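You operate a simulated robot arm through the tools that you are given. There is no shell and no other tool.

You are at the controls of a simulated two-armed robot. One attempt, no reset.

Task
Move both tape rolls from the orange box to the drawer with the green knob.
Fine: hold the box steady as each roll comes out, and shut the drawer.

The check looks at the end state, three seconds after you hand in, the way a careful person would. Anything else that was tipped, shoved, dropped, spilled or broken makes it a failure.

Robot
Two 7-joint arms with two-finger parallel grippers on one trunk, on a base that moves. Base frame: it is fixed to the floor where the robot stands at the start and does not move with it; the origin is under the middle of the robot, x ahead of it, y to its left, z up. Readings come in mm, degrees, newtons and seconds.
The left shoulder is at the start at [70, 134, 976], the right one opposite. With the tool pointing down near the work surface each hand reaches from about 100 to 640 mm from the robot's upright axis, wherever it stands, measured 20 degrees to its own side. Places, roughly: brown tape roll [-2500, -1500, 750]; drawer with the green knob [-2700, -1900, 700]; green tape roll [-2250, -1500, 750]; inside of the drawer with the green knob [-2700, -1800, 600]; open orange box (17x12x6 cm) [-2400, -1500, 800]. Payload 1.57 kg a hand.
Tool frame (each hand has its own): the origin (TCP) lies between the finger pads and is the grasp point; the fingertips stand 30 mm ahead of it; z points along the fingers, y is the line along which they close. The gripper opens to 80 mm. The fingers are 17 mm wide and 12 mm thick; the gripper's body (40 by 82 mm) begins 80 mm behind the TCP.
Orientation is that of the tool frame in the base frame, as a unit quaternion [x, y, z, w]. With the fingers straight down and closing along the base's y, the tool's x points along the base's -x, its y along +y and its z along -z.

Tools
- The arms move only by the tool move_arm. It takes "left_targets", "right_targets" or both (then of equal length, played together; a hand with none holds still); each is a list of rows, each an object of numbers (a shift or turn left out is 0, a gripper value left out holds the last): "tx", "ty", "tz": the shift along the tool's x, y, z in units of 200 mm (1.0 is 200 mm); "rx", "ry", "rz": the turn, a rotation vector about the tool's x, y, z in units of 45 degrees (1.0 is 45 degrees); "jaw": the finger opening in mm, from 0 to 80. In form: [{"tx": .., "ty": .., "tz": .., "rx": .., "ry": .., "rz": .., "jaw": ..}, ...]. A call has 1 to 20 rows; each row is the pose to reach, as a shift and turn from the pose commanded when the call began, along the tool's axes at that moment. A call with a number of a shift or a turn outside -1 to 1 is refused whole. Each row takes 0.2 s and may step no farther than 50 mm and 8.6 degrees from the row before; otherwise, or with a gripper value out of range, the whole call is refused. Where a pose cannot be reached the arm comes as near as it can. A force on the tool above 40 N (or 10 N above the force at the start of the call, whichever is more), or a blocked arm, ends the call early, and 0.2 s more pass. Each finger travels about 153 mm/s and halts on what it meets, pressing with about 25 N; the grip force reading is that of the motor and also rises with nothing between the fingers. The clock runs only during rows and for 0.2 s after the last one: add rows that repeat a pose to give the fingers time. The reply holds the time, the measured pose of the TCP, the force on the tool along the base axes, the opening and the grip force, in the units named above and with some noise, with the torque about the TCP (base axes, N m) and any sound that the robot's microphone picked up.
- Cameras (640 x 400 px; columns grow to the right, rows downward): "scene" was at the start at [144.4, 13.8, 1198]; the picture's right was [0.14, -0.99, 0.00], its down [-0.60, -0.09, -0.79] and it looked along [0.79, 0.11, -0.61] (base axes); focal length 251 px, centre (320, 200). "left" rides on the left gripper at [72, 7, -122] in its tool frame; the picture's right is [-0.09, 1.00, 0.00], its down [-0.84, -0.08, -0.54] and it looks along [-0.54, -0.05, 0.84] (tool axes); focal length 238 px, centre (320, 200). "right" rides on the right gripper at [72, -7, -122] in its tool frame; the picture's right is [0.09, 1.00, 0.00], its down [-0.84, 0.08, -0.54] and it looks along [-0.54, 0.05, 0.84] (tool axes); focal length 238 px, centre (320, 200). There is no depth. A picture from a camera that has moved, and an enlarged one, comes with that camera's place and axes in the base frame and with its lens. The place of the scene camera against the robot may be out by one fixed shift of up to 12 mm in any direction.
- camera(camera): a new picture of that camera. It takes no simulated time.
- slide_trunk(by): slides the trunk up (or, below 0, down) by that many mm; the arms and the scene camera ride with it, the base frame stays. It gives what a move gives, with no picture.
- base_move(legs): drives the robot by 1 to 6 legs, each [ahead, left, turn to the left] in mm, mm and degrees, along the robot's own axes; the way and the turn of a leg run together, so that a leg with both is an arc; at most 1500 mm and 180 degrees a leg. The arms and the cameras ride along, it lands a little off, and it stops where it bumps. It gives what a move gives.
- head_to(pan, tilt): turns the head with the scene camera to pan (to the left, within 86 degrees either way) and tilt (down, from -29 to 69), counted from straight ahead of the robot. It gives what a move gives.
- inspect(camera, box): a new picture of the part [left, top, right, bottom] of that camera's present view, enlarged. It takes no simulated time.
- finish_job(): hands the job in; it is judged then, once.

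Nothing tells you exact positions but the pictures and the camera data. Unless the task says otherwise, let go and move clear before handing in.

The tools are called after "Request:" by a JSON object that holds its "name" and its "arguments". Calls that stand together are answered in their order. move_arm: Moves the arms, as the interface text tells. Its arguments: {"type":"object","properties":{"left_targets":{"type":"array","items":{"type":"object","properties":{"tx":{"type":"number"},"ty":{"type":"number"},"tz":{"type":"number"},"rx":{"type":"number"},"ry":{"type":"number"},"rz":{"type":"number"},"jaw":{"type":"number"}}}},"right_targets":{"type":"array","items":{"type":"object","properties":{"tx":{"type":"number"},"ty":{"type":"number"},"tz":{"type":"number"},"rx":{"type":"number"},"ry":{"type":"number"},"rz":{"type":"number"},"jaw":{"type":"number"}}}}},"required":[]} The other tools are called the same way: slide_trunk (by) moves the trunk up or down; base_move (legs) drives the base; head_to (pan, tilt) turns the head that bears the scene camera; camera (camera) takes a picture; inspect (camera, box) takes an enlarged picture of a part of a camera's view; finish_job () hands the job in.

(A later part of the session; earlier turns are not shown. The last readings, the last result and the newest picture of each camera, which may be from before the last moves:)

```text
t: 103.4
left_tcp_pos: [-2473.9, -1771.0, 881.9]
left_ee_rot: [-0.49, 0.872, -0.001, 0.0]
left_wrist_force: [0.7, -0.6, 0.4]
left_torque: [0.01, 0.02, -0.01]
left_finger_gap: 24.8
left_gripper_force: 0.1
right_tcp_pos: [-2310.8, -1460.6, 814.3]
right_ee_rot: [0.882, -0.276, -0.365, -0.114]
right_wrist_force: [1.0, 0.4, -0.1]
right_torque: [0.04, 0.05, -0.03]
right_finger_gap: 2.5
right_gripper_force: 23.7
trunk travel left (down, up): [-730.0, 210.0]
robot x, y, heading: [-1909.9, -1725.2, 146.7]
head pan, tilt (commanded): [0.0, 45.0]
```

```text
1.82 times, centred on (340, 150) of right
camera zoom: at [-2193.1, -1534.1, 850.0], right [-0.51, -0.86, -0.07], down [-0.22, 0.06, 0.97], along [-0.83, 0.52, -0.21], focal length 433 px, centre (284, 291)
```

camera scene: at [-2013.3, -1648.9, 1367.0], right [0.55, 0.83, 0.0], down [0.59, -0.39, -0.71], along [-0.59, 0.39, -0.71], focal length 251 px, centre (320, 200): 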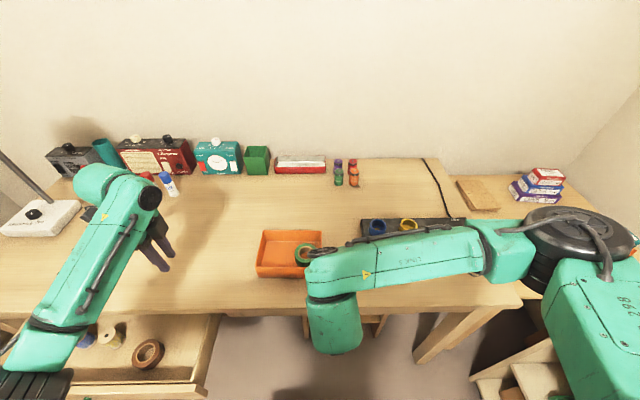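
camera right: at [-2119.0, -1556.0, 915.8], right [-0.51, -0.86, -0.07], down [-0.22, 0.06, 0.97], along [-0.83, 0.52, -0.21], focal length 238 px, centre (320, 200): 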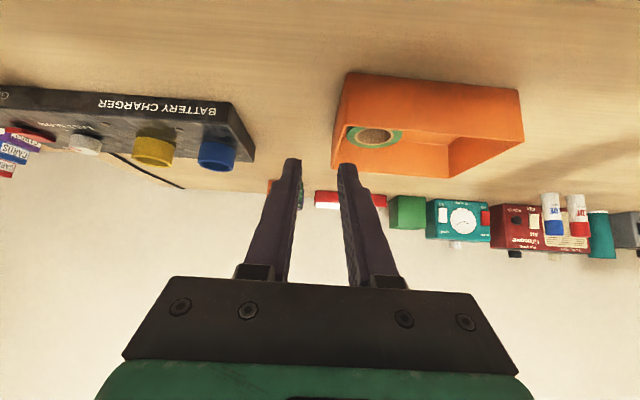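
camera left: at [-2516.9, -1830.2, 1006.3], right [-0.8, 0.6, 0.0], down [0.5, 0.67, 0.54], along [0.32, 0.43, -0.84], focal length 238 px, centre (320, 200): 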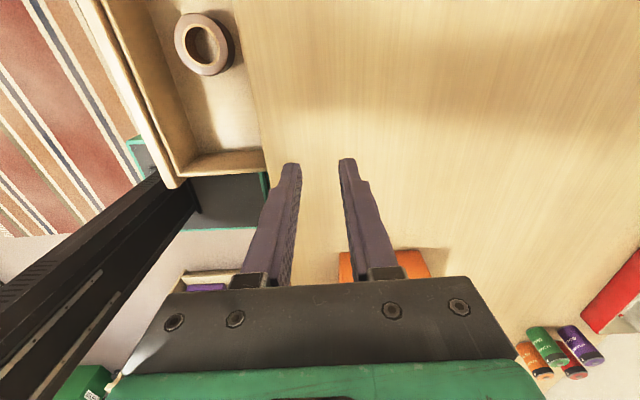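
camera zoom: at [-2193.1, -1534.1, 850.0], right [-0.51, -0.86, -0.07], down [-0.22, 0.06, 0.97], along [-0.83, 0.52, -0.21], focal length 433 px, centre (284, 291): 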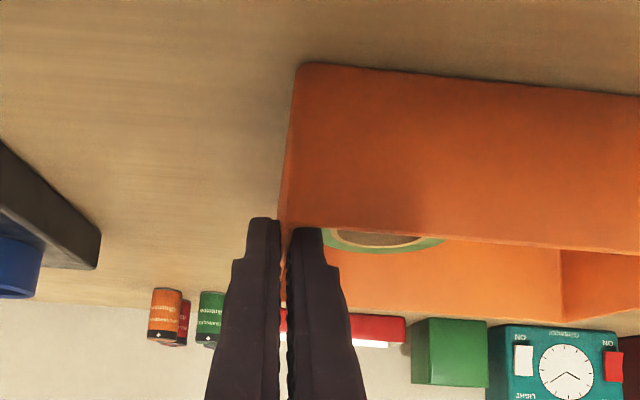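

The box is held again. I carry the left hand forward and across to above the green roll.

Request:
{"name": "move_arm", "arguments": {"left_targets": [{"tx": -0.1, "ty": 0.18, "jaw": 25}, {"tx": -0.25, "ty": 0.34, "jaw": 25}, {"tx": -0.42, "ty": 0.455, "jaw": 25}, {"tx": -0.62, "ty": 0.455, "jaw": 25}, {"tx": -0.82, "ty": 0.455, "jaw": 25}, {"tx": -1.0, "ty": 0.455, "jaw": 25}]}}

Request:
{"name": "move_arm", "arguments": {"left_targets": [{"tx": -0.17, "ty": 0.0}, {"tx": -0.34, "ty": 0.0}, {"tx": -0.5, "ty": 0.0}]}}

Request:
{"name": "camera", "arguments": {"camera": "left"}}

Request:
{"name": "camera", "arguments": {"camera": "scene"}}

```text
t: 104.8
left_tcp_pos: [-2451.8, -1551.2, 880.6]
left_ee_rot: [-0.489, 0.872, 0.0, -0.002]
left_wrist_force: [0.2, 0.0, 0.6]
left_torque: [-0.03, -0.03, -0.01]
left_finger_gap: 25.1
left_gripper_force: 0.1
right_tcp_pos: [-2309.4, -1460.6, 813.6]
right_ee_rot: [0.882, -0.275, -0.365, -0.113]
right_wrist_force: [0.4, 1.0, 0.6]
right_torque: [-0.05, 0.02, 0.06]
right_finger_gap: 2.5
right_gripper_force: 23.6
trunk travel left (down, up): [-730.0, 210.0]
robot x, y, heading: [-1911.5, -1724.0, 146.4]
head pan, tilt (commanded): [0.0, 45.0]
```

```text
t: 105.6
left_tcp_pos: [-2396.5, -1465.4, 881.4]
left_ee_rot: [-0.49, 0.872, -0.001, -0.001]
left_wrist_force: [0.0, 0.2, -0.2]
left_torque: [-0.04, -0.02, -0.02]
left_finger_gap: 25.1
left_gripper_force: 0.0
right_tcp_pos: [-2309.2, -1460.1, 813.5]
right_ee_rot: [0.882, -0.276, -0.364, -0.114]
right_wrist_force: [0.1, 0.0, 0.0]
right_torque: [-0.04, 0.01, 0.01]
right_finger_gap: 2.3
right_gripper_force: 23.8
trunk travel left (down, up): [-730.0, 210.0]
robot x, y, heading: [-1912.6, -1723.0, 146.4]
head pan, tilt (commanded): [0.0, 45.0]
```

```text
taken
camera left: at [-2440.5, -1523.1, 1004.4], right [-0.8, 0.6, 0.0], down [0.5, 0.68, 0.54], along [0.32, 0.43, -0.84], focal length 238 px, centre (320, 200)
```

left: 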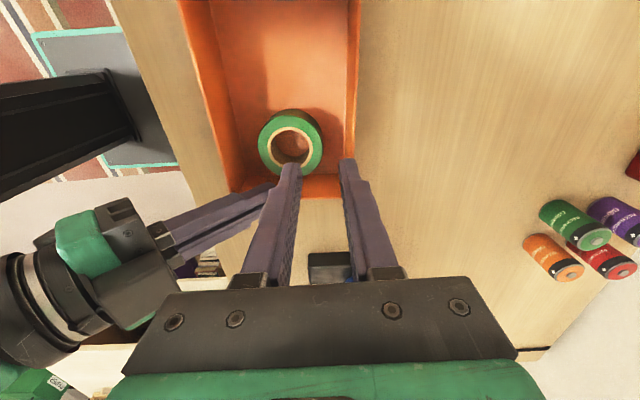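

```text
taken
camera scene: at [-2013.7, -1647.5, 1366.8], right [0.55, 0.83, 0.0], down [0.59, -0.39, -0.71], along [-0.59, 0.39, -0.71], focal length 251 px, centre (320, 200)
```

scene: 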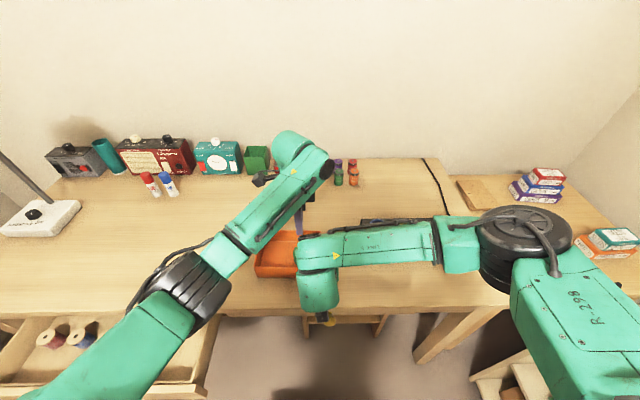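

The left hand is above the green roll, with the right hand's fingers visible holding the wall. I zoom for exact alignment.

Request:
{"name": "inspect", "arguments": {"camera": "left", "box": [200, 80, 400, 205]}}

```text
3.20 times, centred on (300, 142) of left
camera zoom: at [-2440.5, -1523.1, 1004.4], right [-0.8, 0.6, 0.0], down [0.5, 0.68, 0.54], along [0.32, 0.43, -0.84], focal length 763 px, centre (384, 384)
```

zoom: 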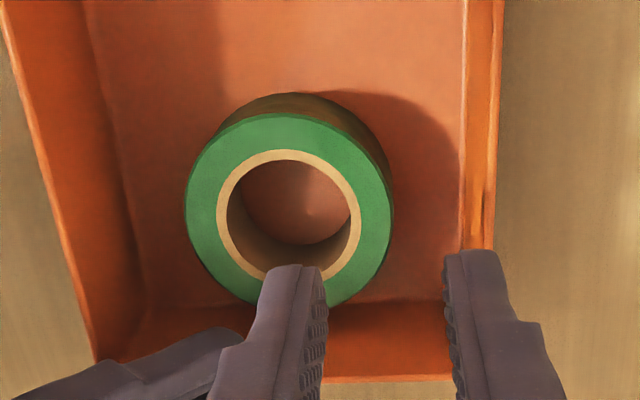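

Green roll centre is 8.6 mm to the right and 30 mm behind the TCP; I correct by (-8.6, -4.6) mm and descend partway.

Request:
{"name": "move_arm", "arguments": {"left_targets": [{"tx": -0.043, "ty": -0.023, "tz": 0.05, "jaw": 24}, {"tx": -0.043, "ty": -0.023, "tz": 0.15, "jaw": 24}, {"tx": -0.043, "ty": -0.023, "tz": 0.25, "jaw": 24}, {"tx": -0.043, "ty": -0.023, "tz": 0.34, "jaw": 24}, {"tx": -0.043, "ty": -0.023, "tz": 0.38, "jaw": 24}]}}

Request:
{"name": "camera", "arguments": {"camera": "left"}}

Request:
{"name": "inspect", "arguments": {"camera": "left", "box": [200, 80, 400, 205]}}

```text
t: 106.8
left_tcp_pos: [-2387.9, -1464.3, 807.5]
left_ee_rot: [-0.491, 0.871, -0.001, 0.0]
left_wrist_force: [-0.4, 0.1, -0.4]
left_torque: [0.02, -0.01, -0.02]
left_finger_gap: 24.1
left_gripper_force: 0.1
right_tcp_pos: [-2310.4, -1460.9, 814.4]
right_ee_rot: [0.882, -0.276, -0.364, -0.114]
right_wrist_force: [-1.3, -0.1, 0.4]
right_torque: [-0.03, -0.03, -0.01]
right_finger_gap: 2.6
right_gripper_force: 24.2
trunk travel left (down, up): [-730.0, 210.0]
robot x, y, heading: [-1910.0, -1723.0, 146.4]
head pan, tilt (commanded): [0.0, 45.0]
```

```text
taken
camera left: at [-2431.5, -1520.6, 930.7], right [-0.8, 0.6, 0.0], down [0.5, 0.68, 0.54], along [0.32, 0.43, -0.84], focal length 238 px, centre (320, 200)
```

left: 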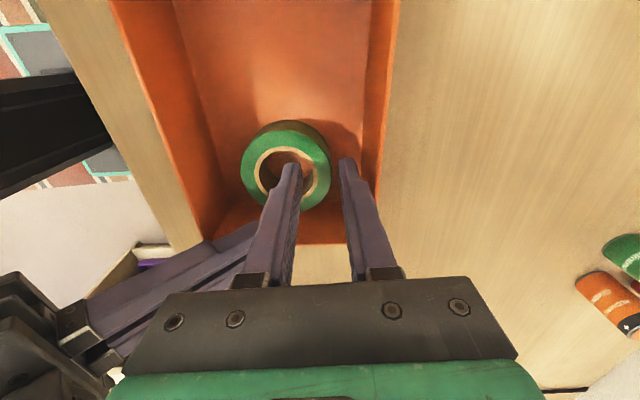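

```text
3.20 times, centred on (300, 142) of left
camera zoom: at [-2431.5, -1520.6, 930.7], right [-0.8, 0.6, 0.0], down [0.5, 0.68, 0.54], along [0.32, 0.43, -0.84], focal length 763 px, centre (384, 384)
```

zoom: 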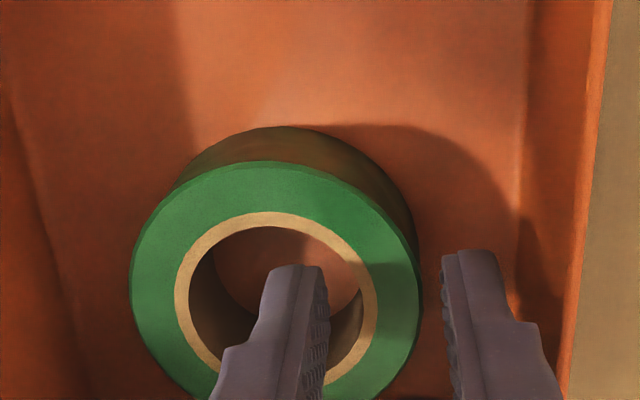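

Fingers are placed correctly around the green roll's far wall. I lower 17 mm and close.

Request:
{"name": "move_arm", "arguments": {"left_targets": [{"tz": 0.045}, {"tz": 0.085}, {"tz": 0.085, "jaw": 18}, {"tz": 0.085, "jaw": 12}, {"tz": 0.085, "jaw": 6}, {"tz": 0.085, "jaw": 6}]}}

Request:
{"name": "camera", "arguments": {"camera": "left"}}

```text
t: 108.2
left_tcp_pos: [-2387.2, -1463.0, 790.2]
left_ee_rot: [-0.49, 0.871, -0.001, 0.0]
left_wrist_force: [0.7, -0.1, 0.9]
left_torque: [0.01, 0.04, -0.01]
left_finger_gap: 14.2
left_gripper_force: 25.1
right_tcp_pos: [-2310.1, -1460.9, 814.5]
right_ee_rot: [0.882, -0.276, -0.365, -0.114]
right_wrist_force: [0.5, 0.5, 0.6]
right_torque: [-0.02, -0.03, -0.03]
right_finger_gap: 2.9
right_gripper_force: 24.2
trunk travel left (down, up): [-730.0, 210.0]
robot x, y, heading: [-1910.8, -1725.0, 146.7]
head pan, tilt (commanded): [0.0, 45.0]
```

```text
taken
camera left: at [-2430.9, -1520.8, 912.9], right [-0.8, 0.6, 0.0], down [0.5, 0.67, 0.54], along [0.32, 0.43, -0.84], focal length 238 px, centre (320, 200)
```

left: 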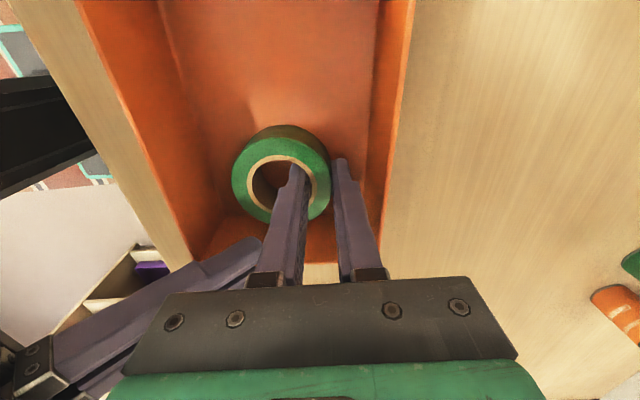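

The green roll is gripped (14.2 mm) with no side loads. I lift it a few millimetres, slide it left away from the right fingers, then raise it out of the box.

Request:
{"name": "move_arm", "arguments": {"left_targets": [{"tz": -0.02}, {"tz": -0.025, "tx": 0.08}, {"tz": -0.03, "tx": 0.18}, {"tz": -0.035, "tx": 0.27}, {"tz": -0.08, "tx": 0.27}, {"tz": -0.16, "tx": 0.27}, {"tz": -0.28, "tx": 0.27}, {"tz": -0.42, "tx": 0.27}]}}

Request:
{"name": "camera", "arguments": {"camera": "left"}}

Request:
{"name": "inspect", "arguments": {"camera": "right", "box": [200, 40, 480, 260]}}

```text
t: 110.0
left_tcp_pos: [-2414.4, -1509.3, 874.2]
left_ee_rot: [-0.49, 0.872, 0.0, 0.0]
left_wrist_force: [1.4, -0.7, -1.0]
left_torque: [0.0, 0.04, -0.01]
left_finger_gap: 14.4
left_gripper_force: 25.2
right_tcp_pos: [-2309.1, -1461.2, 814.4]
right_ee_rot: [0.882, -0.276, -0.364, -0.114]
right_wrist_force: [0.7, -0.1, 0.1]
right_torque: [0.02, 0.01, -0.01]
right_finger_gap: 2.4
right_gripper_force: 23.8
trunk travel left (down, up): [-730.0, 210.0]
robot x, y, heading: [-1912.8, -1722.4, 146.6]
head pan, tilt (commanded): [0.0, 45.0]
```

```text
taken
camera left: at [-2458.0, -1567.2, 996.6], right [-0.8, 0.6, 0.0], down [0.5, 0.68, 0.54], along [0.32, 0.43, -0.84], focal length 238 px, centre (320, 200)
```

left: 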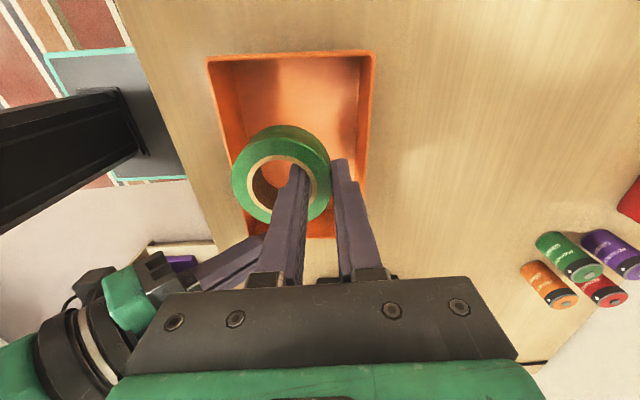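

```text
1.82 times, centred on (340, 150) of right
camera zoom: at [-2193.0, -1534.1, 850.0], right [-0.51, -0.86, -0.07], down [-0.22, 0.06, 0.97], along [-0.83, 0.52, -0.21], focal length 433 px, centre (284, 291)
```

zoom: 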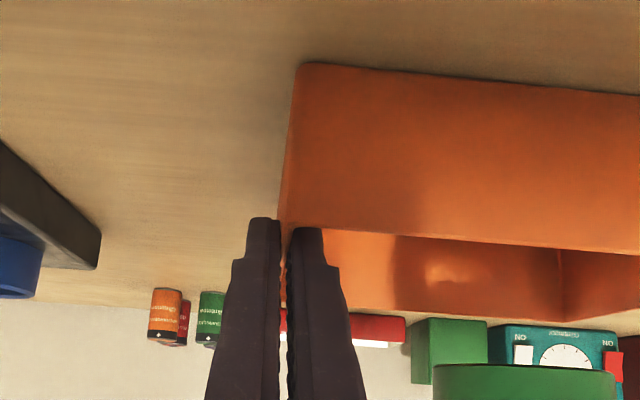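

The green roll is out, the box is empty and still. I release the box with the right hand and back it off while the left hand carries the roll toward the drawer side.

Request:
{"name": "move_arm", "arguments": {"right_targets": [{"jaw": 14}, {"jaw": 28}, {"jaw": 28}, {"tz": -0.1}, {"tz": -0.25}, {"tz": -0.4}, {"tz": -0.5}]}}

Request:
{"name": "move_arm", "arguments": {"left_targets": [{"tx": 0.18, "ty": -0.05, "tz": -0.03}, {"tx": 0.36, "ty": -0.12, "tz": -0.03}, {"tx": 0.54, "ty": -0.2, "tz": -0.03}, {"tx": 0.72, "ty": -0.28, "tz": -0.03}, {"tx": 0.9, "ty": -0.36, "tz": -0.03}, {"tx": 1.0, "ty": -0.42, "tz": -0.03}]}}

Request:
{"name": "camera", "arguments": {"camera": "left"}}

Request:
{"name": "camera", "arguments": {"camera": "right"}}

```text
t: 111.6
left_tcp_pos: [-2414.2, -1510.1, 873.9]
left_ee_rot: [-0.49, 0.872, -0.001, 0.0]
left_wrist_force: [-0.2, 0.1, 0.8]
left_torque: [0.01, 0.04, -0.01]
left_finger_gap: 14.3
left_gripper_force: 25.3
right_tcp_pos: [-2249.3, -1500.2, 886.1]
right_ee_rot: [0.882, -0.276, -0.365, -0.115]
right_wrist_force: [0.2, 0.6, -0.5]
right_torque: [0.01, 0.0, -0.01]
right_finger_gap: 28.2
right_gripper_force: 0.0
trunk travel left (down, up): [-730.0, 210.0]
robot x, y, heading: [-1911.4, -1723.4, 146.4]
head pan, tilt (commanded): [0.0, 45.0]
```

```text
t: 113.0
left_tcp_pos: [-2446.5, -1725.4, 879.3]
left_ee_rot: [-0.489, 0.872, -0.001, 0.0]
left_wrist_force: [-0.4, 0.3, 0.1]
left_torque: [-0.01, 0.0, -0.03]
left_finger_gap: 14.1
left_gripper_force: 25.1
right_tcp_pos: [-2250.2, -1499.9, 885.6]
right_ee_rot: [0.882, -0.276, -0.364, -0.114]
right_wrist_force: [0.1, 0.9, -0.5]
right_torque: [-0.01, 0.01, -0.01]
right_finger_gap: 27.7
right_gripper_force: 0.1
trunk travel left (down, up): [-730.0, 210.0]
robot x, y, heading: [-1913.2, -1720.6, 146.6]
head pan, tilt (commanded): [0.0, 45.0]
```

```text
taken
camera left: at [-2490.5, -1782.9, 1001.7], right [-0.8, 0.6, 0.0], down [0.5, 0.67, 0.54], along [0.32, 0.43, -0.84], focal length 238 px, centre (320, 200)
```

left: 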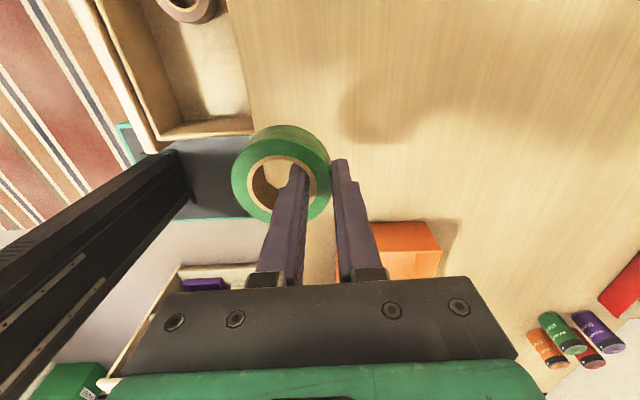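

```text
taken
camera right: at [-2133.4, -1573.2, 920.8], right [-0.51, -0.86, -0.07], down [-0.22, 0.06, 0.97], along [-0.83, 0.52, -0.21], focal length 238 px, centre (320, 200)
```

right: 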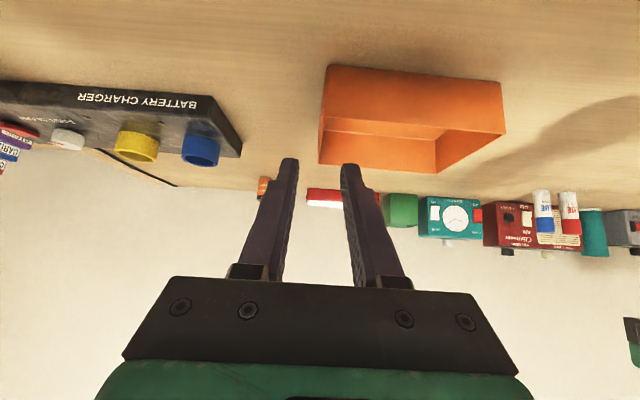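

The right hand is clear of the box. I now move the base back and slightly left so the green roll comes over the free right-hand part of the drawer.

Request:
{"name": "base_move", "arguments": {"legs": [[-119, 50, 0]]}}

Request:
{"name": "camera", "arguments": {"camera": "left"}}

Request:
{"name": "camera", "arguments": {"camera": "scene"}}

```text
t: 114.2
left_tcp_pos: [-2377.9, -1829.2, 878.6]
left_ee_rot: [-0.489, 0.872, -0.001, 0.0]
left_wrist_force: [0.0, 0.4, 0.1]
left_torque: [0.01, 0.01, -0.02]
left_finger_gap: 13.9
left_gripper_force: 25.1
right_tcp_pos: [-2181.3, -1604.6, 884.8]
right_ee_rot: [0.882, -0.276, -0.364, -0.114]
right_wrist_force: [0.1, 0.1, 0.0]
right_torque: [0.0, -0.04, 0.01]
right_finger_gap: 28.1
right_gripper_force: 0.0
trunk travel left (down, up): [-730.0, 210.0]
robot x, y, heading: [-1844.3, -1828.6, 146.6]
head pan, tilt (commanded): [0.0, 45.0]
```

```text
taken
camera left: at [-2422.1, -1887.2, 1001.4], right [-0.8, 0.6, 0.0], down [0.5, 0.67, 0.54], along [0.33, 0.43, -0.84], focal length 238 px, centre (320, 200)
```

left: 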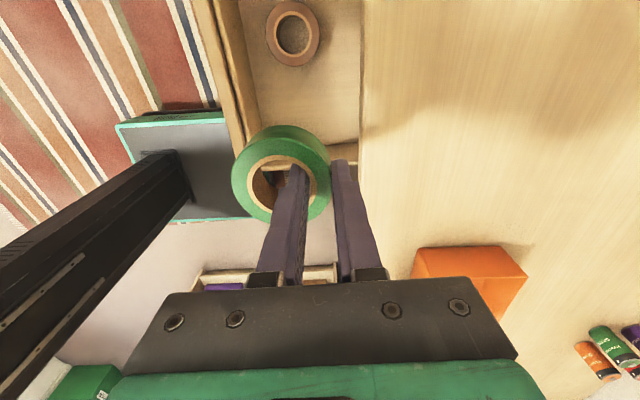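

```text
taken
camera scene: at [-1945.8, -1753.8, 1366.7], right [0.55, 0.83, 0.0], down [0.59, -0.39, -0.71], along [-0.59, 0.39, -0.71], focal length 251 px, centre (320, 200)
```

scene: 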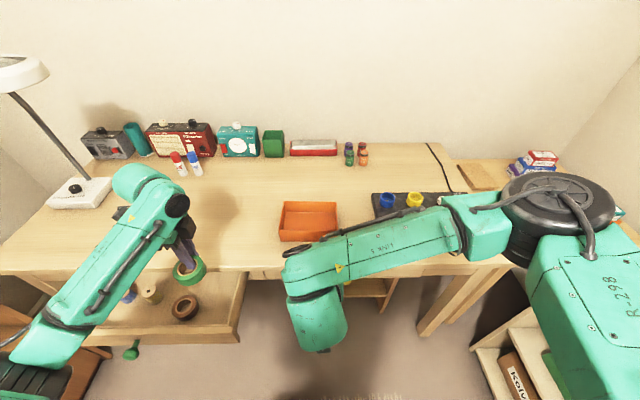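

The green roll hangs over the free space right of the brown roll (about 25 mm gap between them and 20 mm to the drawer side). I lower it.

Request:
{"name": "move_arm", "arguments": {"left_targets": [{"ty": -0.02, "tz": 0.15}, {"ty": -0.02, "tz": 0.3}, {"ty": -0.02, "tz": 0.45}, {"ty": -0.02, "tz": 0.6}, {"ty": -0.02, "tz": 0.7}]}}

Request:
{"name": "camera", "arguments": {"camera": "left"}}

```text
t: 115.4
left_tcp_pos: [-2372.3, -1833.2, 740.3]
left_ee_rot: [-0.489, 0.872, 0.0, 0.001]
left_wrist_force: [0.5, -0.6, -0.8]
left_torque: [0.0, 0.01, 0.01]
left_finger_gap: 14.1
left_gripper_force: 25.1
right_tcp_pos: [-2180.8, -1605.7, 884.7]
right_ee_rot: [0.882, -0.277, -0.363, -0.115]
right_wrist_force: [-0.3, 0.0, -0.4]
right_torque: [0.0, -0.02, -0.01]
right_finger_gap: 28.0
right_gripper_force: 0.1
trunk travel left (down, up): [-730.0, 210.0]
robot x, y, heading: [-1842.4, -1831.2, 146.3]
head pan, tilt (commanded): [0.0, 45.0]
```

```text
taken
camera left: at [-2416.3, -1890.8, 862.3], right [-0.8, 0.6, 0.0], down [0.5, 0.67, 0.54], along [0.32, 0.43, -0.84], focal length 238 px, centre (320, 200)
```

left: 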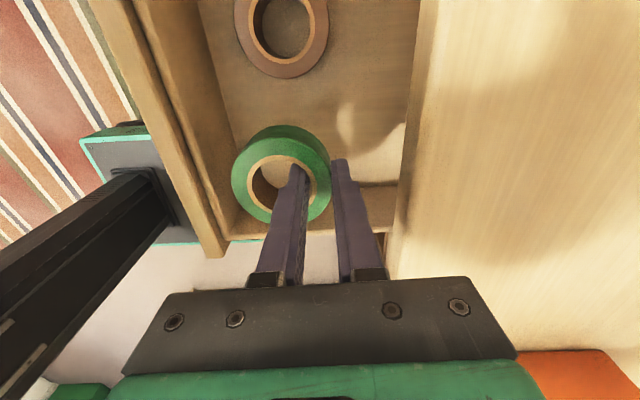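

There is clearance all around the roll inside the drawer. I lower on to just above the floor.

Request:
{"name": "move_arm", "arguments": {"left_targets": [{"tz": 0.1}, {"tz": 0.2}, {"tz": 0.29}]}}

Request:
{"name": "move_arm", "arguments": {"left_targets": [{"tz": 0.015}, {"tz": 0.03}]}}

Request:
{"name": "inspect", "arguments": {"camera": "left", "box": [180, 20, 440, 240]}}

```text
t: 116.2
left_tcp_pos: [-2373.4, -1834.1, 679.4]
left_ee_rot: [-0.489, 0.872, -0.001, 0.0]
left_wrist_force: [0.0, -0.4, -0.4]
left_torque: [0.03, 0.01, -0.02]
left_finger_gap: 14.3
left_gripper_force: 24.8
right_tcp_pos: [-2181.2, -1606.6, 884.9]
right_ee_rot: [0.882, -0.277, -0.364, -0.114]
right_wrist_force: [0.4, -0.6, 0.4]
right_torque: [-0.03, -0.01, -0.01]
right_finger_gap: 27.8
right_gripper_force: 0.1
trunk travel left (down, up): [-730.0, 210.0]
robot x, y, heading: [-1846.1, -1827.5, 146.5]
head pan, tilt (commanded): [0.0, 45.0]
```

```text
t: 116.8
left_tcp_pos: [-2373.5, -1832.9, 674.2]
left_ee_rot: [-0.489, 0.872, 0.0, -0.001]
left_wrist_force: [0.3, -0.4, 1.0]
left_torque: [-0.02, 0.02, 0.0]
left_finger_gap: 14.4
left_gripper_force: 25.7
right_tcp_pos: [-2179.9, -1605.1, 884.0]
right_ee_rot: [0.882, -0.276, -0.364, -0.113]
right_wrist_force: [-0.2, 0.5, -0.4]
right_torque: [0.02, 0.01, -0.01]
right_finger_gap: 27.8
right_gripper_force: 0.0
trunk travel left (down, up): [-730.0, 210.0]
robot x, y, heading: [-1846.2, -1829.3, 146.5]
head pan, tilt (commanded): [0.0, 45.0]
```

```text
1.82 times, centred on (310, 130) of left
camera zoom: at [-2417.6, -1891.5, 797.2], right [-0.8, 0.6, 0.0], down [0.5, 0.67, 0.54], along [0.32, 0.43, -0.84], focal length 433 px, centre (338, 327)
```

zoom: 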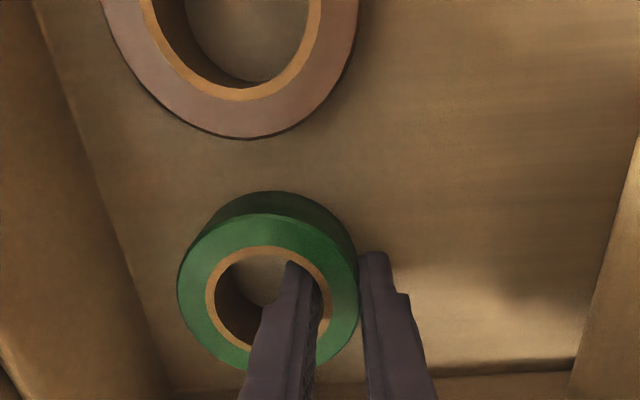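

Very near the floor now. I take small final steps until contact.

Request:
{"name": "move_arm", "arguments": {"left_targets": [{"tz": 0.008}, {"tz": 0.015}]}}

```text
t: 117.4
left_tcp_pos: [-2374.4, -1833.1, 674.5]
left_ee_rot: [-0.49, 0.872, 0.002, -0.002]
left_wrist_force: [-1.4, -1.0, 18.7]
left_torque: [-0.02, -0.2, 0.06]
left_finger_gap: 14.6
left_gripper_force: 25.3
right_tcp_pos: [-2178.5, -1605.4, 886.4]
right_ee_rot: [0.881, -0.277, -0.365, -0.114]
right_wrist_force: [-0.2, -1.1, -0.3]
right_torque: [0.03, 0.0, -0.01]
right_finger_gap: 28.1
right_gripper_force: 0.1
trunk travel left (down, up): [-730.0, 210.0]
robot x, y, heading: [-1844.0, -1830.4, 146.6]
head pan, tilt (commanded): [0.0, 45.0]
```

The green roll touches the drawer floor. I ease up, open the fingers and lift out.

Request:
{"name": "move_arm", "arguments": {"left_targets": [{"tz": -0.01}, {"tz": -0.01, "jaw": 20}, {"tz": -0.01, "jaw": 25}, {"tz": -0.01, "jaw": 25}, {"tz": -0.06, "jaw": 25}, {"tz": -0.15, "jaw": 25}, {"tz": -0.3, "jaw": 25}, {"tz": -0.5, "jaw": 25}, {"tz": -0.7, "jaw": 25}, {"tz": -0.9, "jaw": 25}]}}

Request:
{"name": "camera", "arguments": {"camera": "left"}}

Request:
{"name": "camera", "arguments": {"camera": "scene"}}

```text
t: 119.6
left_tcp_pos: [-2375.3, -1831.5, 855.3]
left_ee_rot: [-0.489, 0.872, 0.0, 0.0]
left_wrist_force: [-0.6, 0.0, -0.6]
left_torque: [0.0, 0.01, 0.0]
left_finger_gap: 24.9
left_gripper_force: 0.0
right_tcp_pos: [-2180.0, -1605.2, 886.0]
right_ee_rot: [0.882, -0.277, -0.364, -0.115]
right_wrist_force: [-0.7, -0.9, -0.3]
right_torque: [-0.02, 0.01, 0.01]
right_finger_gap: 28.1
right_gripper_force: 0.2
trunk travel left (down, up): [-730.0, 210.0]
robot x, y, heading: [-1844.9, -1832.6, 146.5]
head pan, tilt (commanded): [0.0, 45.0]
```

```text
taken
camera left: at [-2419.2, -1887.9, 978.6], right [-0.8, 0.6, 0.0], down [0.5, 0.67, 0.54], along [0.32, 0.43, -0.84], focal length 238 px, centre (320, 200)
```

left: 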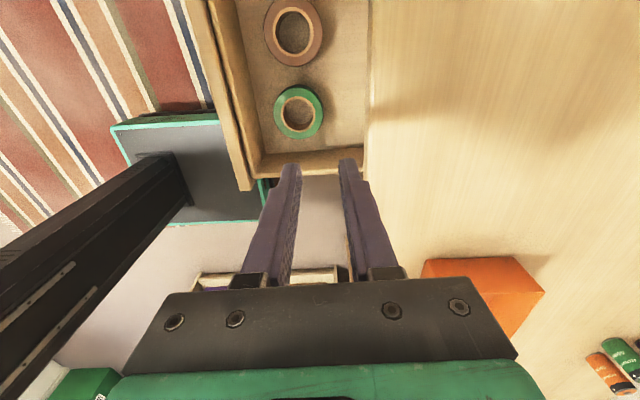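

```text
taken
camera scene: at [-1944.6, -1754.7, 1366.8], right [0.55, 0.83, 0.0], down [0.59, -0.39, -0.71], along [-0.59, 0.39, -0.71], focal length 251 px, centre (320, 200)
```

scene: 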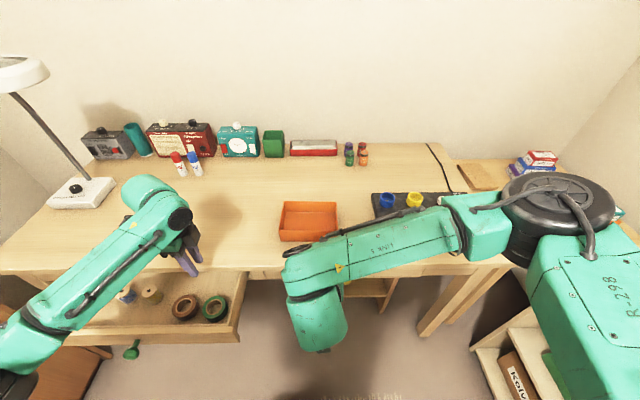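

Both rolls lie flat in the drawer, spools undisturbed, box in place. Next I back the base off and shift left to line up with the knob for closing the drawer.

Request:
{"name": "base_move", "arguments": {"legs": [[-140, 0, 0], [0, 258, 0]]}}

Request:
{"name": "camera", "arguments": {"camera": "scene"}}

Request:
{"name": "camera", "arguments": {"camera": "left"}}

```text
t: 122.5
left_tcp_pos: [-2399.8, -2127.6, 853.7]
left_ee_rot: [-0.491, 0.871, -0.001, 0.0]
left_wrist_force: [0.2, -0.1, -0.3]
left_torque: [0.02, 0.02, 0.01]
left_finger_gap: 24.8
left_gripper_force: 0.1
right_tcp_pos: [-2204.7, -1902.7, 885.5]
right_ee_rot: [0.882, -0.275, -0.364, -0.113]
right_wrist_force: [-0.7, 0.5, -0.3]
right_torque: [0.04, -0.04, 0.0]
right_finger_gap: 28.1
right_gripper_force: 0.0
trunk travel left (down, up): [-730.0, 210.0]
robot x, y, heading: [-1867.6, -2124.9, 147.0]
head pan, tilt (commanded): [0.0, 45.0]
```

```text
taken
camera scene: at [-1968.8, -2050.6, 1366.9], right [0.55, 0.84, 0.0], down [0.59, -0.39, -0.71], along [-0.59, 0.39, -0.71], focal length 251 px, centre (320, 200)
```

scene: 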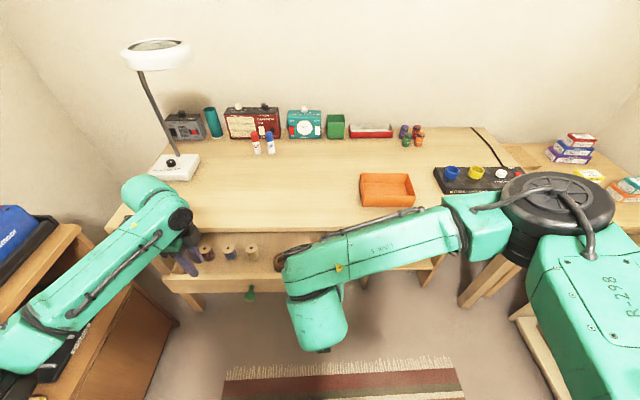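

```text
taken
camera left: at [-2443.1, -2185.3, 978.2], right [-0.8, 0.6, 0.0], down [0.5, 0.68, 0.54], along [0.32, 0.43, -0.84], focal length 238 px, centre (320, 200)
```

left: 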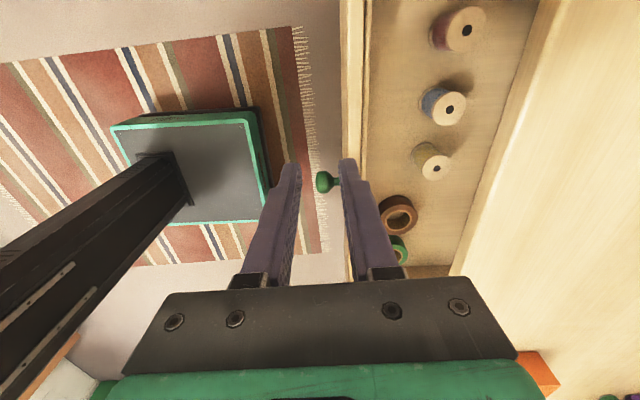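

The knob is now about 445 mm ahead and 196 mm left; rolls and spools all stand fine. I turn the left hand back by about 87° in two moves.

Request:
{"name": "move_arm", "arguments": {"left_targets": [{"rz": -0.162, "jaw": 60}, {"rz": -0.324}, {"rz": -0.486}, {"rz": -0.648}, {"rz": -0.81}, {"rz": -0.971}]}}

Request:
{"name": "move_arm", "arguments": {"left_targets": [{"rz": -0.162}, {"rz": -0.324}, {"rz": -0.486}, {"rz": -0.648}, {"rz": -0.81}, {"rz": -0.971}]}}

Request:
{"name": "camera", "arguments": {"camera": "scene"}}

Request:
{"name": "camera", "arguments": {"camera": "left"}}

```text
t: 123.8
left_tcp_pos: [-2399.3, -2127.8, 855.5]
left_ee_rot: [0.78, -0.625, 0.001, 0.001]
left_wrist_force: [-0.3, 0.2, 0.4]
left_torque: [0.0, -0.02, 0.02]
left_finger_gap: 60.1
left_gripper_force: 0.0
right_tcp_pos: [-2205.0, -1902.2, 886.5]
right_ee_rot: [0.883, -0.275, -0.363, -0.114]
right_wrist_force: [-0.1, 0.1, 0.9]
right_torque: [-0.02, 0.03, 0.0]
right_finger_gap: 28.1
right_gripper_force: 0.2
trunk travel left (down, up): [-730.0, 210.0]
robot x, y, heading: [-1868.5, -2124.5, 146.9]
head pan, tilt (commanded): [0.0, 45.0]
```

```text
t: 125.2
left_tcp_pos: [-2399.3, -2126.7, 856.3]
left_ee_rot: [0.957, -0.289, 0.0, 0.0]
left_wrist_force: [0.1, -0.1, -1.1]
left_torque: [0.01, 0.01, 0.0]
left_finger_gap: 60.2
left_gripper_force: 0.1
right_tcp_pos: [-2204.5, -1902.8, 885.5]
right_ee_rot: [0.882, -0.275, -0.364, -0.114]
right_wrist_force: [0.2, 0.3, 0.6]
right_torque: [0.02, 0.01, 0.01]
right_finger_gap: 28.0
right_gripper_force: 0.1
trunk travel left (down, up): [-730.0, 210.0]
robot x, y, heading: [-1865.1, -2124.5, 146.7]
head pan, tilt (commanded): [0.0, 45.0]
```

```text
taken
camera scene: at [-1969.2, -2051.1, 1366.9], right [0.55, 0.84, 0.0], down [0.59, -0.39, -0.71], along [-0.59, 0.39, -0.71], focal length 251 px, centre (320, 200)
```

scene: 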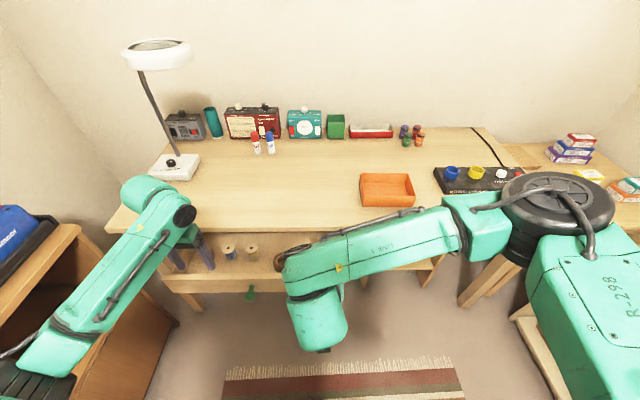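

```text
taken
camera left: at [-2343.7, -2172.7, 978.5], right [-0.63, -0.78, 0.0], down [-0.65, 0.53, 0.54], along [-0.42, 0.34, -0.84], focal length 238 px, centre (320, 200)
```

left: 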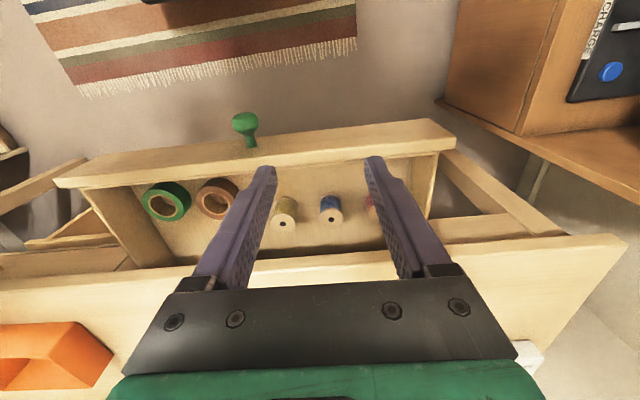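

The hand is turned and its elbow is back outside. Knob confirmed at [-2347, -2047, 669]. I lower the trunk 60 mm, then tilt the left hand 45° and bring it above the knob.

Request:
{"name": "slide_trunk", "arguments": {"by": -60}}

Request:
{"name": "move_arm", "arguments": {"left_targets": [{"tx": 0.007, "ty": -0.08, "tz": 0.0, "ry": -0.167, "jaw": 60}, {"tx": 0.014, "ty": -0.16, "tz": 0.01, "ry": -0.333}, {"tx": 0.02, "ty": -0.24, "tz": 0.02, "ry": -0.5}, {"tx": 0.026, "ty": -0.32, "tz": 0.03, "ry": -0.667}, {"tx": 0.032, "ty": -0.4, "tz": 0.04, "ry": -0.833}, {"tx": 0.039, "ty": -0.4765, "tz": 0.05, "ry": -1.0}, {"tx": 0.039, "ty": -0.4765, "tz": 0.05, "ry": -1.0}]}}

Request:
{"name": "camera", "arguments": {"camera": "left"}}

Request:
{"name": "camera", "arguments": {"camera": "scene"}}

```text
t: 126.2
left_tcp_pos: [-2398.7, -2127.4, 796.2]
left_ee_rot: [0.957, -0.292, 0.001, 0.0]
left_wrist_force: [-0.2, -1.0, -0.1]
left_torque: [0.03, 0.0, 0.02]
left_finger_gap: 59.8
left_gripper_force: 0.0
right_tcp_pos: [-2204.4, -1903.5, 825.7]
right_ee_rot: [0.882, -0.275, -0.365, -0.114]
right_wrist_force: [0.6, -0.2, 0.3]
right_torque: [-0.02, -0.01, 0.01]
right_finger_gap: 28.0
right_gripper_force: 0.0
trunk travel left (down, up): [-670.0, 270.0]
robot x, y, heading: [-1868.4, -2128.5, 146.5]
head pan, tilt (commanded): [0.0, 45.0]
```

```text
t: 127.8
left_tcp_pos: [-2340.9, -2052.4, 784.5]
left_ee_rot: [0.884, -0.269, -0.366, -0.112]
left_wrist_force: [0.5, -0.5, -0.6]
left_torque: [-0.02, -0.01, -0.02]
left_finger_gap: 60.2
left_gripper_force: 0.1
right_tcp_pos: [-2206.2, -1903.1, 825.9]
right_ee_rot: [0.882, -0.275, -0.364, -0.114]
right_wrist_force: [-0.5, -0.4, -0.2]
right_torque: [0.0, -0.01, 0.01]
right_finger_gap: 27.9
right_gripper_force: 0.0
trunk travel left (down, up): [-670.0, 270.0]
robot x, y, heading: [-1868.0, -2122.4, 146.7]
head pan, tilt (commanded): [0.0, 45.0]
```

```text
taken
camera left: at [-2230.8, -2133.7, 821.2], right [-0.61, -0.79, 0.06], down [-0.13, 0.18, 0.97], along [-0.78, 0.59, -0.21], focal length 238 px, centre (320, 200)
```

left: 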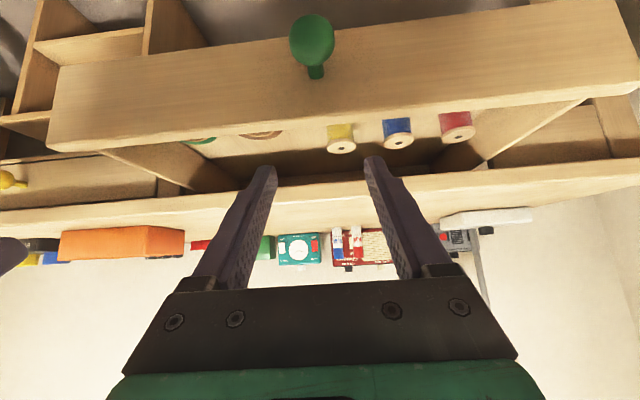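

```text
taken
camera scene: at [-1969.6, -2051.2, 1306.8], right [0.55, 0.84, 0.0], down [0.59, -0.39, -0.71], along [-0.59, 0.39, -0.71], focal length 251 px, centre (320, 200)
```

scene: 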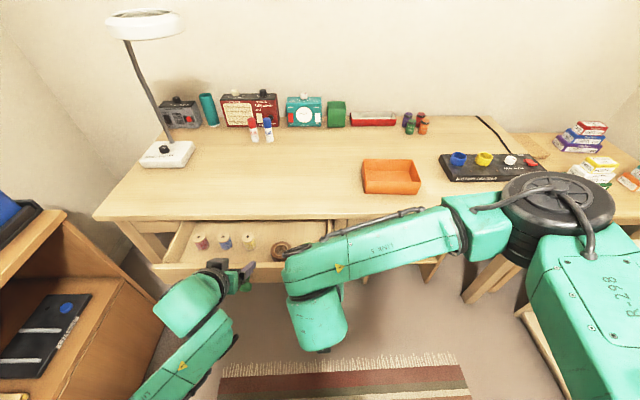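

The left hand is directly above the knob. I lower it straight down so the open fingers straddle the knob head.

Request:
{"name": "move_arm", "arguments": {"left_targets": [{"tx": 0.12, "ty": 0.004, "tz": 0.12}, {"tx": 0.25, "ty": 0.009, "tz": 0.25}, {"tx": 0.34, "ty": 0.009, "tz": 0.34}, {"tx": 0.377, "ty": 0.009, "tz": 0.376}]}}

Request:
{"name": "camera", "arguments": {"camera": "left"}}

```text
t: 128.8
left_tcp_pos: [-2338.1, -2053.5, 677.0]
left_ee_rot: [0.884, -0.27, -0.365, -0.111]
left_wrist_force: [0.4, 1.1, 0.0]
left_torque: [0.04, -0.02, 0.0]
left_finger_gap: 59.9
left_gripper_force: 0.1
right_tcp_pos: [-2204.8, -1902.4, 826.0]
right_ee_rot: [0.883, -0.275, -0.364, -0.114]
right_wrist_force: [1.0, 0.0, 0.8]
right_torque: [-0.01, -0.01, 0.03]
right_finger_gap: 28.1
right_gripper_force: 0.1
trunk travel left (down, up): [-670.0, 270.0]
robot x, y, heading: [-1868.3, -2122.7, 146.8]
head pan, tilt (commanded): [0.0, 45.0]
```

```text
taken
camera left: at [-2230.3, -2135.5, 714.2], right [-0.61, -0.79, 0.06], down [-0.13, 0.18, 0.97], along [-0.78, 0.59, -0.21], focal length 238 px, centre (320, 200)
```

left: 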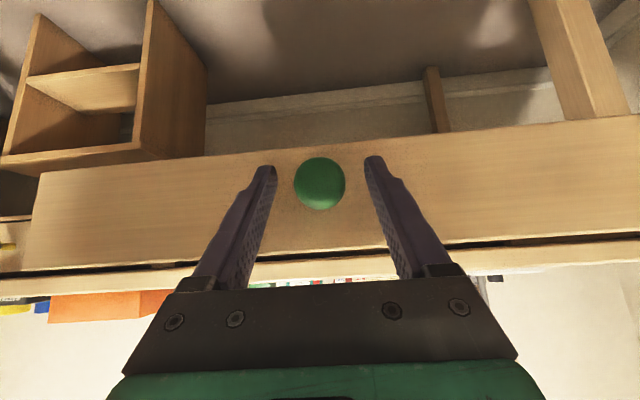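

The knob head is centred between the fingers. I close on it and push the drawer in gently.

Request:
{"name": "move_arm", "arguments": {"left_targets": [{"jaw": 44}, {"jaw": 34}, {"jaw": 24}, {"jaw": 14}, {"jaw": 14}]}}

Request:
{"name": "move_arm", "arguments": {"left_targets": [{"tx": -0.01, "tz": 0.01}, {"tx": -0.025, "tz": 0.025, "ty": 0.001}, {"tx": -0.045, "tz": 0.045, "ty": 0.002}, {"tx": -0.07, "tz": 0.07, "ty": 0.003}, {"tx": -0.095, "tz": 0.095, "ty": 0.004}, {"tx": -0.12, "tz": 0.12, "ty": 0.005}, {"tx": -0.145, "tz": 0.145, "ty": 0.006}, {"tx": -0.17, "tz": 0.17, "ty": 0.007}, {"tx": -0.195, "tz": 0.195, "ty": 0.008}, {"tx": -0.22, "tz": 0.22, "ty": 0.009}, {"tx": -0.245, "tz": 0.245, "ty": 0.01}, {"tx": -0.27, "tz": 0.27, "ty": 0.011}, {"tx": -0.295, "tz": 0.295, "ty": 0.012}, {"tx": -0.315, "tz": 0.315, "ty": 0.013}, {"tx": -0.33, "tz": 0.33, "ty": 0.014}, {"tx": -0.34, "tz": 0.34, "ty": 0.014}]}}

Request:
{"name": "camera", "arguments": {"camera": "left"}}

Request:
{"name": "camera", "arguments": {"camera": "scene"}}

```text
t: 130.1
left_tcp_pos: [-2340.0, -2053.5, 676.9]
left_ee_rot: [0.885, -0.268, -0.365, -0.111]
left_wrist_force: [1.5, 2.3, -1.7]
left_torque: [0.18, 0.16, 0.94]
left_finger_gap: 33.8
left_gripper_force: 41.4
right_tcp_pos: [-2204.8, -1903.0, 825.9]
right_ee_rot: [0.883, -0.274, -0.365, -0.114]
right_wrist_force: [0.1, 0.6, 0.2]
right_torque: [-0.01, -0.01, -0.04]
right_finger_gap: 27.8
right_gripper_force: 0.0
trunk travel left (down, up): [-670.0, 270.0]
robot x, y, heading: [-1869.0, -2125.7, 146.6]
head pan, tilt (commanded): [0.0, 45.0]
```

```text
t: 133.4
left_tcp_pos: [-2422.2, -2000.7, 678.5]
left_ee_rot: [0.885, -0.271, -0.363, -0.111]
left_wrist_force: [10.0, 13.6, -20.1]
left_torque: [0.44, 0.47, 0.71]
left_finger_gap: 34.0
left_gripper_force: 41.7
right_tcp_pos: [-2206.1, -1899.5, 824.0]
right_ee_rot: [0.883, -0.276, -0.363, -0.113]
right_wrist_force: [-0.1, 0.2, 0.7]
right_torque: [0.01, 0.02, 0.04]
right_finger_gap: 28.1
right_gripper_force: 0.1
trunk travel left (down, up): [-670.0, 270.0]
robot x, y, heading: [-1866.9, -2125.7, 146.6]
head pan, tilt (commanded): [0.0, 45.0]
```

```text
taken
camera left: at [-2312.6, -2082.6, 715.2], right [-0.61, -0.79, 0.07], down [-0.13, 0.18, 0.97], along [-0.78, 0.59, -0.22], focal length 238 px, centre (320, 200)
```

left: 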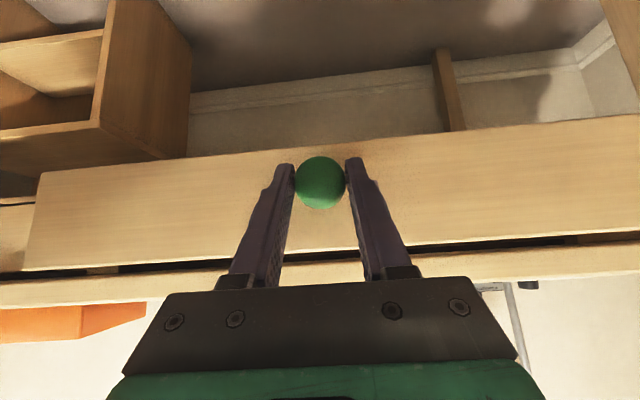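

```text
taken
camera scene: at [-1970.5, -2047.8, 1306.4], right [0.55, 0.84, 0.0], down [0.59, -0.39, -0.71], along [-0.59, 0.39, -0.71], focal length 251 px, centre (320, 200)
```

scene: 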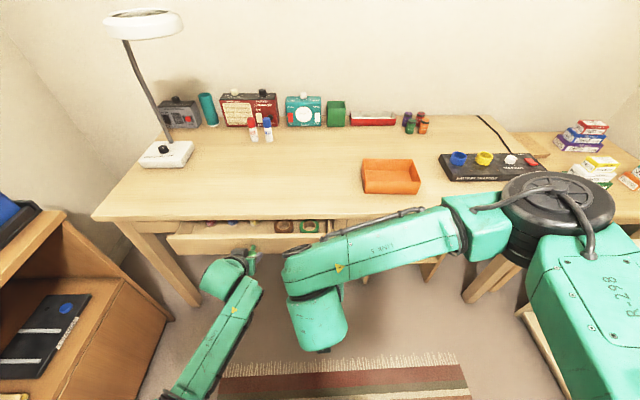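

The drawer is half closed and the rolls and spools are still upright. I continue pushing the last 90 mm slowly, easing the small side load.

Request:
{"name": "move_arm", "arguments": {"left_targets": [{"tx": -0.01, "tz": 0.018, "ty": -0.008}, {"tx": -0.03, "tz": 0.038, "ty": -0.008}, {"tx": -0.055, "tz": 0.063, "ty": -0.008}, {"tx": -0.08, "tz": 0.088, "ty": -0.007}, {"tx": -0.105, "tz": 0.113, "ty": -0.007}, {"tx": -0.13, "tz": 0.138, "ty": -0.006}, {"tx": -0.155, "tz": 0.163, "ty": -0.006}, {"tx": -0.18, "tz": 0.188, "ty": -0.005}, {"tx": -0.205, "tz": 0.213, "ty": -0.005}, {"tx": -0.23, "tz": 0.238, "ty": -0.004}, {"tx": -0.25, "tz": 0.258, "ty": -0.004}, {"tx": -0.27, "tz": 0.278, "ty": -0.003}, {"tx": -0.285, "tz": 0.293, "ty": -0.003}]}}

Request:
{"name": "camera", "arguments": {"camera": "left"}}

```text
t: 136.2
left_tcp_pos: [-2491.1, -1956.0, 678.5]
left_ee_rot: [0.884, -0.269, -0.366, -0.111]
left_wrist_force: [0.8, 1.3, -4.8]
left_torque: [-0.26, 0.01, 1.03]
left_finger_gap: 33.8
left_gripper_force: 41.5
right_tcp_pos: [-2206.0, -1902.4, 825.2]
right_ee_rot: [0.882, -0.275, -0.365, -0.114]
right_wrist_force: [0.1, 0.8, -0.3]
right_torque: [-0.02, -0.01, 0.01]
right_finger_gap: 28.0
right_gripper_force: 0.2
trunk travel left (down, up): [-670.0, 270.0]
robot x, y, heading: [-1868.2, -2123.1, 146.5]
head pan, tilt (commanded): [0.0, 45.0]
```

```text
taken
camera left: at [-2381.6, -2038.1, 714.6], right [-0.61, -0.79, 0.07], down [-0.13, 0.18, 0.97], along [-0.78, 0.58, -0.21], focal length 238 px, centre (320, 200)
```

left: 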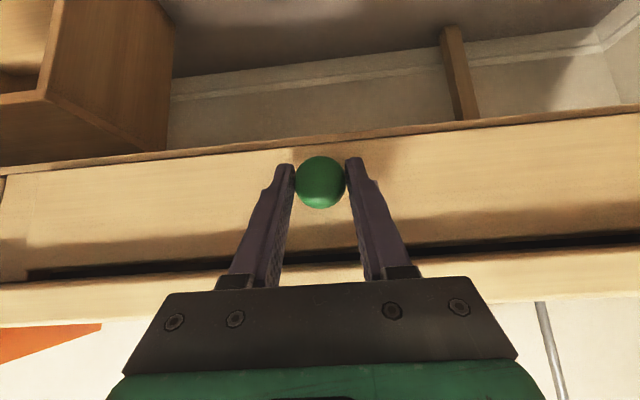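

Only a few millimetres remain. I push on slowly until it seats.

Request:
{"name": "move_arm", "arguments": {"left_targets": [{"tx": -0.01, "tz": 0.01}, {"tx": -0.02, "tz": 0.02}, {"tx": -0.03, "tz": 0.03}, {"tx": -0.035, "tz": 0.035}]}}

Request:
{"name": "camera", "arguments": {"camera": "left"}}

```text
t: 137.2
left_tcp_pos: [-2495.2, -1953.8, 679.0]
left_ee_rot: [0.884, -0.268, -0.366, -0.11]
left_wrist_force: [10.5, -9.5, -1.3]
left_torque: [0.37, 0.78, 0.89]
left_finger_gap: 33.7
left_gripper_force: 41.7
right_tcp_pos: [-2205.0, -1903.9, 826.1]
right_ee_rot: [0.882, -0.276, -0.365, -0.115]
right_wrist_force: [0.0, -0.5, 0.5]
right_torque: [-0.01, 0.01, 0.0]
right_finger_gap: 28.1
right_gripper_force: 0.1
trunk travel left (down, up): [-670.0, 270.0]
robot x, y, heading: [-1865.0, -2125.6, 146.9]
head pan, tilt (commanded): [0.0, 45.0]
```

```text
taken
camera left: at [-2386.4, -2035.0, 714.9], right [-0.61, -0.79, 0.07], down [-0.13, 0.18, 0.97], along [-0.78, 0.58, -0.21], focal length 238 px, centre (320, 200)
```

left: 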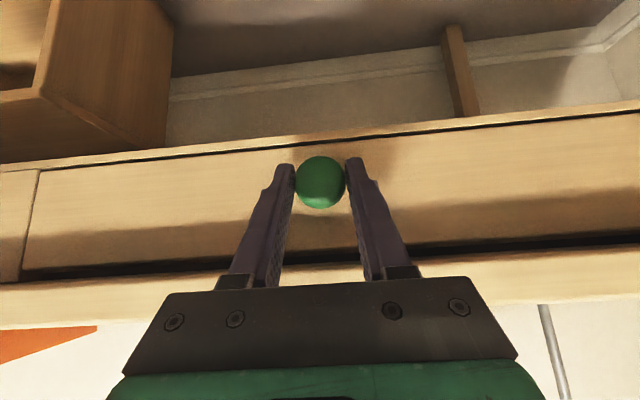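

The drawer meets its stop (14 N back force). I nudge slightly more to confirm it's seated.

Request:
{"name": "move_arm", "arguments": {"left_targets": [{"tx": -0.01, "tz": 0.01}, {"tx": -0.015, "tz": 0.015}]}}

Request:
{"name": "inspect", "arguments": {"camera": "left", "box": [0, 80, 320, 300]}}

```text
t: 137.8
left_tcp_pos: [-2495.9, -1952.7, 678.9]
left_ee_rot: [0.885, -0.267, -0.365, -0.109]
left_wrist_force: [26.4, -22.0, 0.1]
left_torque: [-0.19, -0.2, 1.01]
left_finger_gap: 34.1
left_gripper_force: 41.9
right_tcp_pos: [-2201.4, -1905.8, 827.8]
right_ee_rot: [0.881, -0.276, -0.366, -0.115]
right_wrist_force: [0.0, -0.2, 0.9]
right_torque: [0.0, 0.04, -0.02]
right_finger_gap: 27.9
right_gripper_force: 0.1
trunk travel left (down, up): [-670.0, 270.0]
robot x, y, heading: [-1869.4, -2126.6, 146.6]
head pan, tilt (commanded): [0.0, 45.0]
```

```text
1.82 times, centred on (160, 190) of left
camera zoom: at [-2387.1, -2034.2, 715.2], right [-0.61, -0.79, 0.06], down [-0.13, 0.18, 0.97], along [-0.78, 0.58, -0.22], focal length 433 px, centre (611, 218)
```

zoom: 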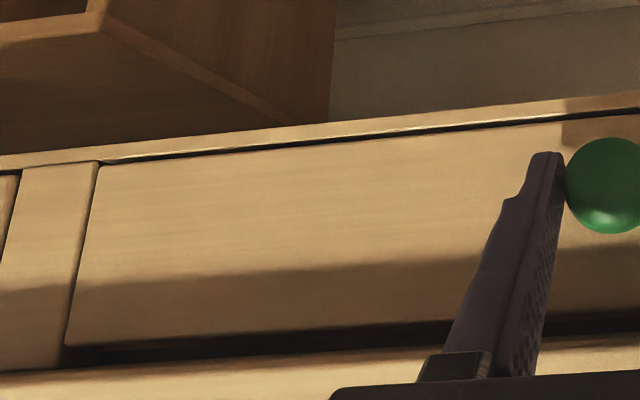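

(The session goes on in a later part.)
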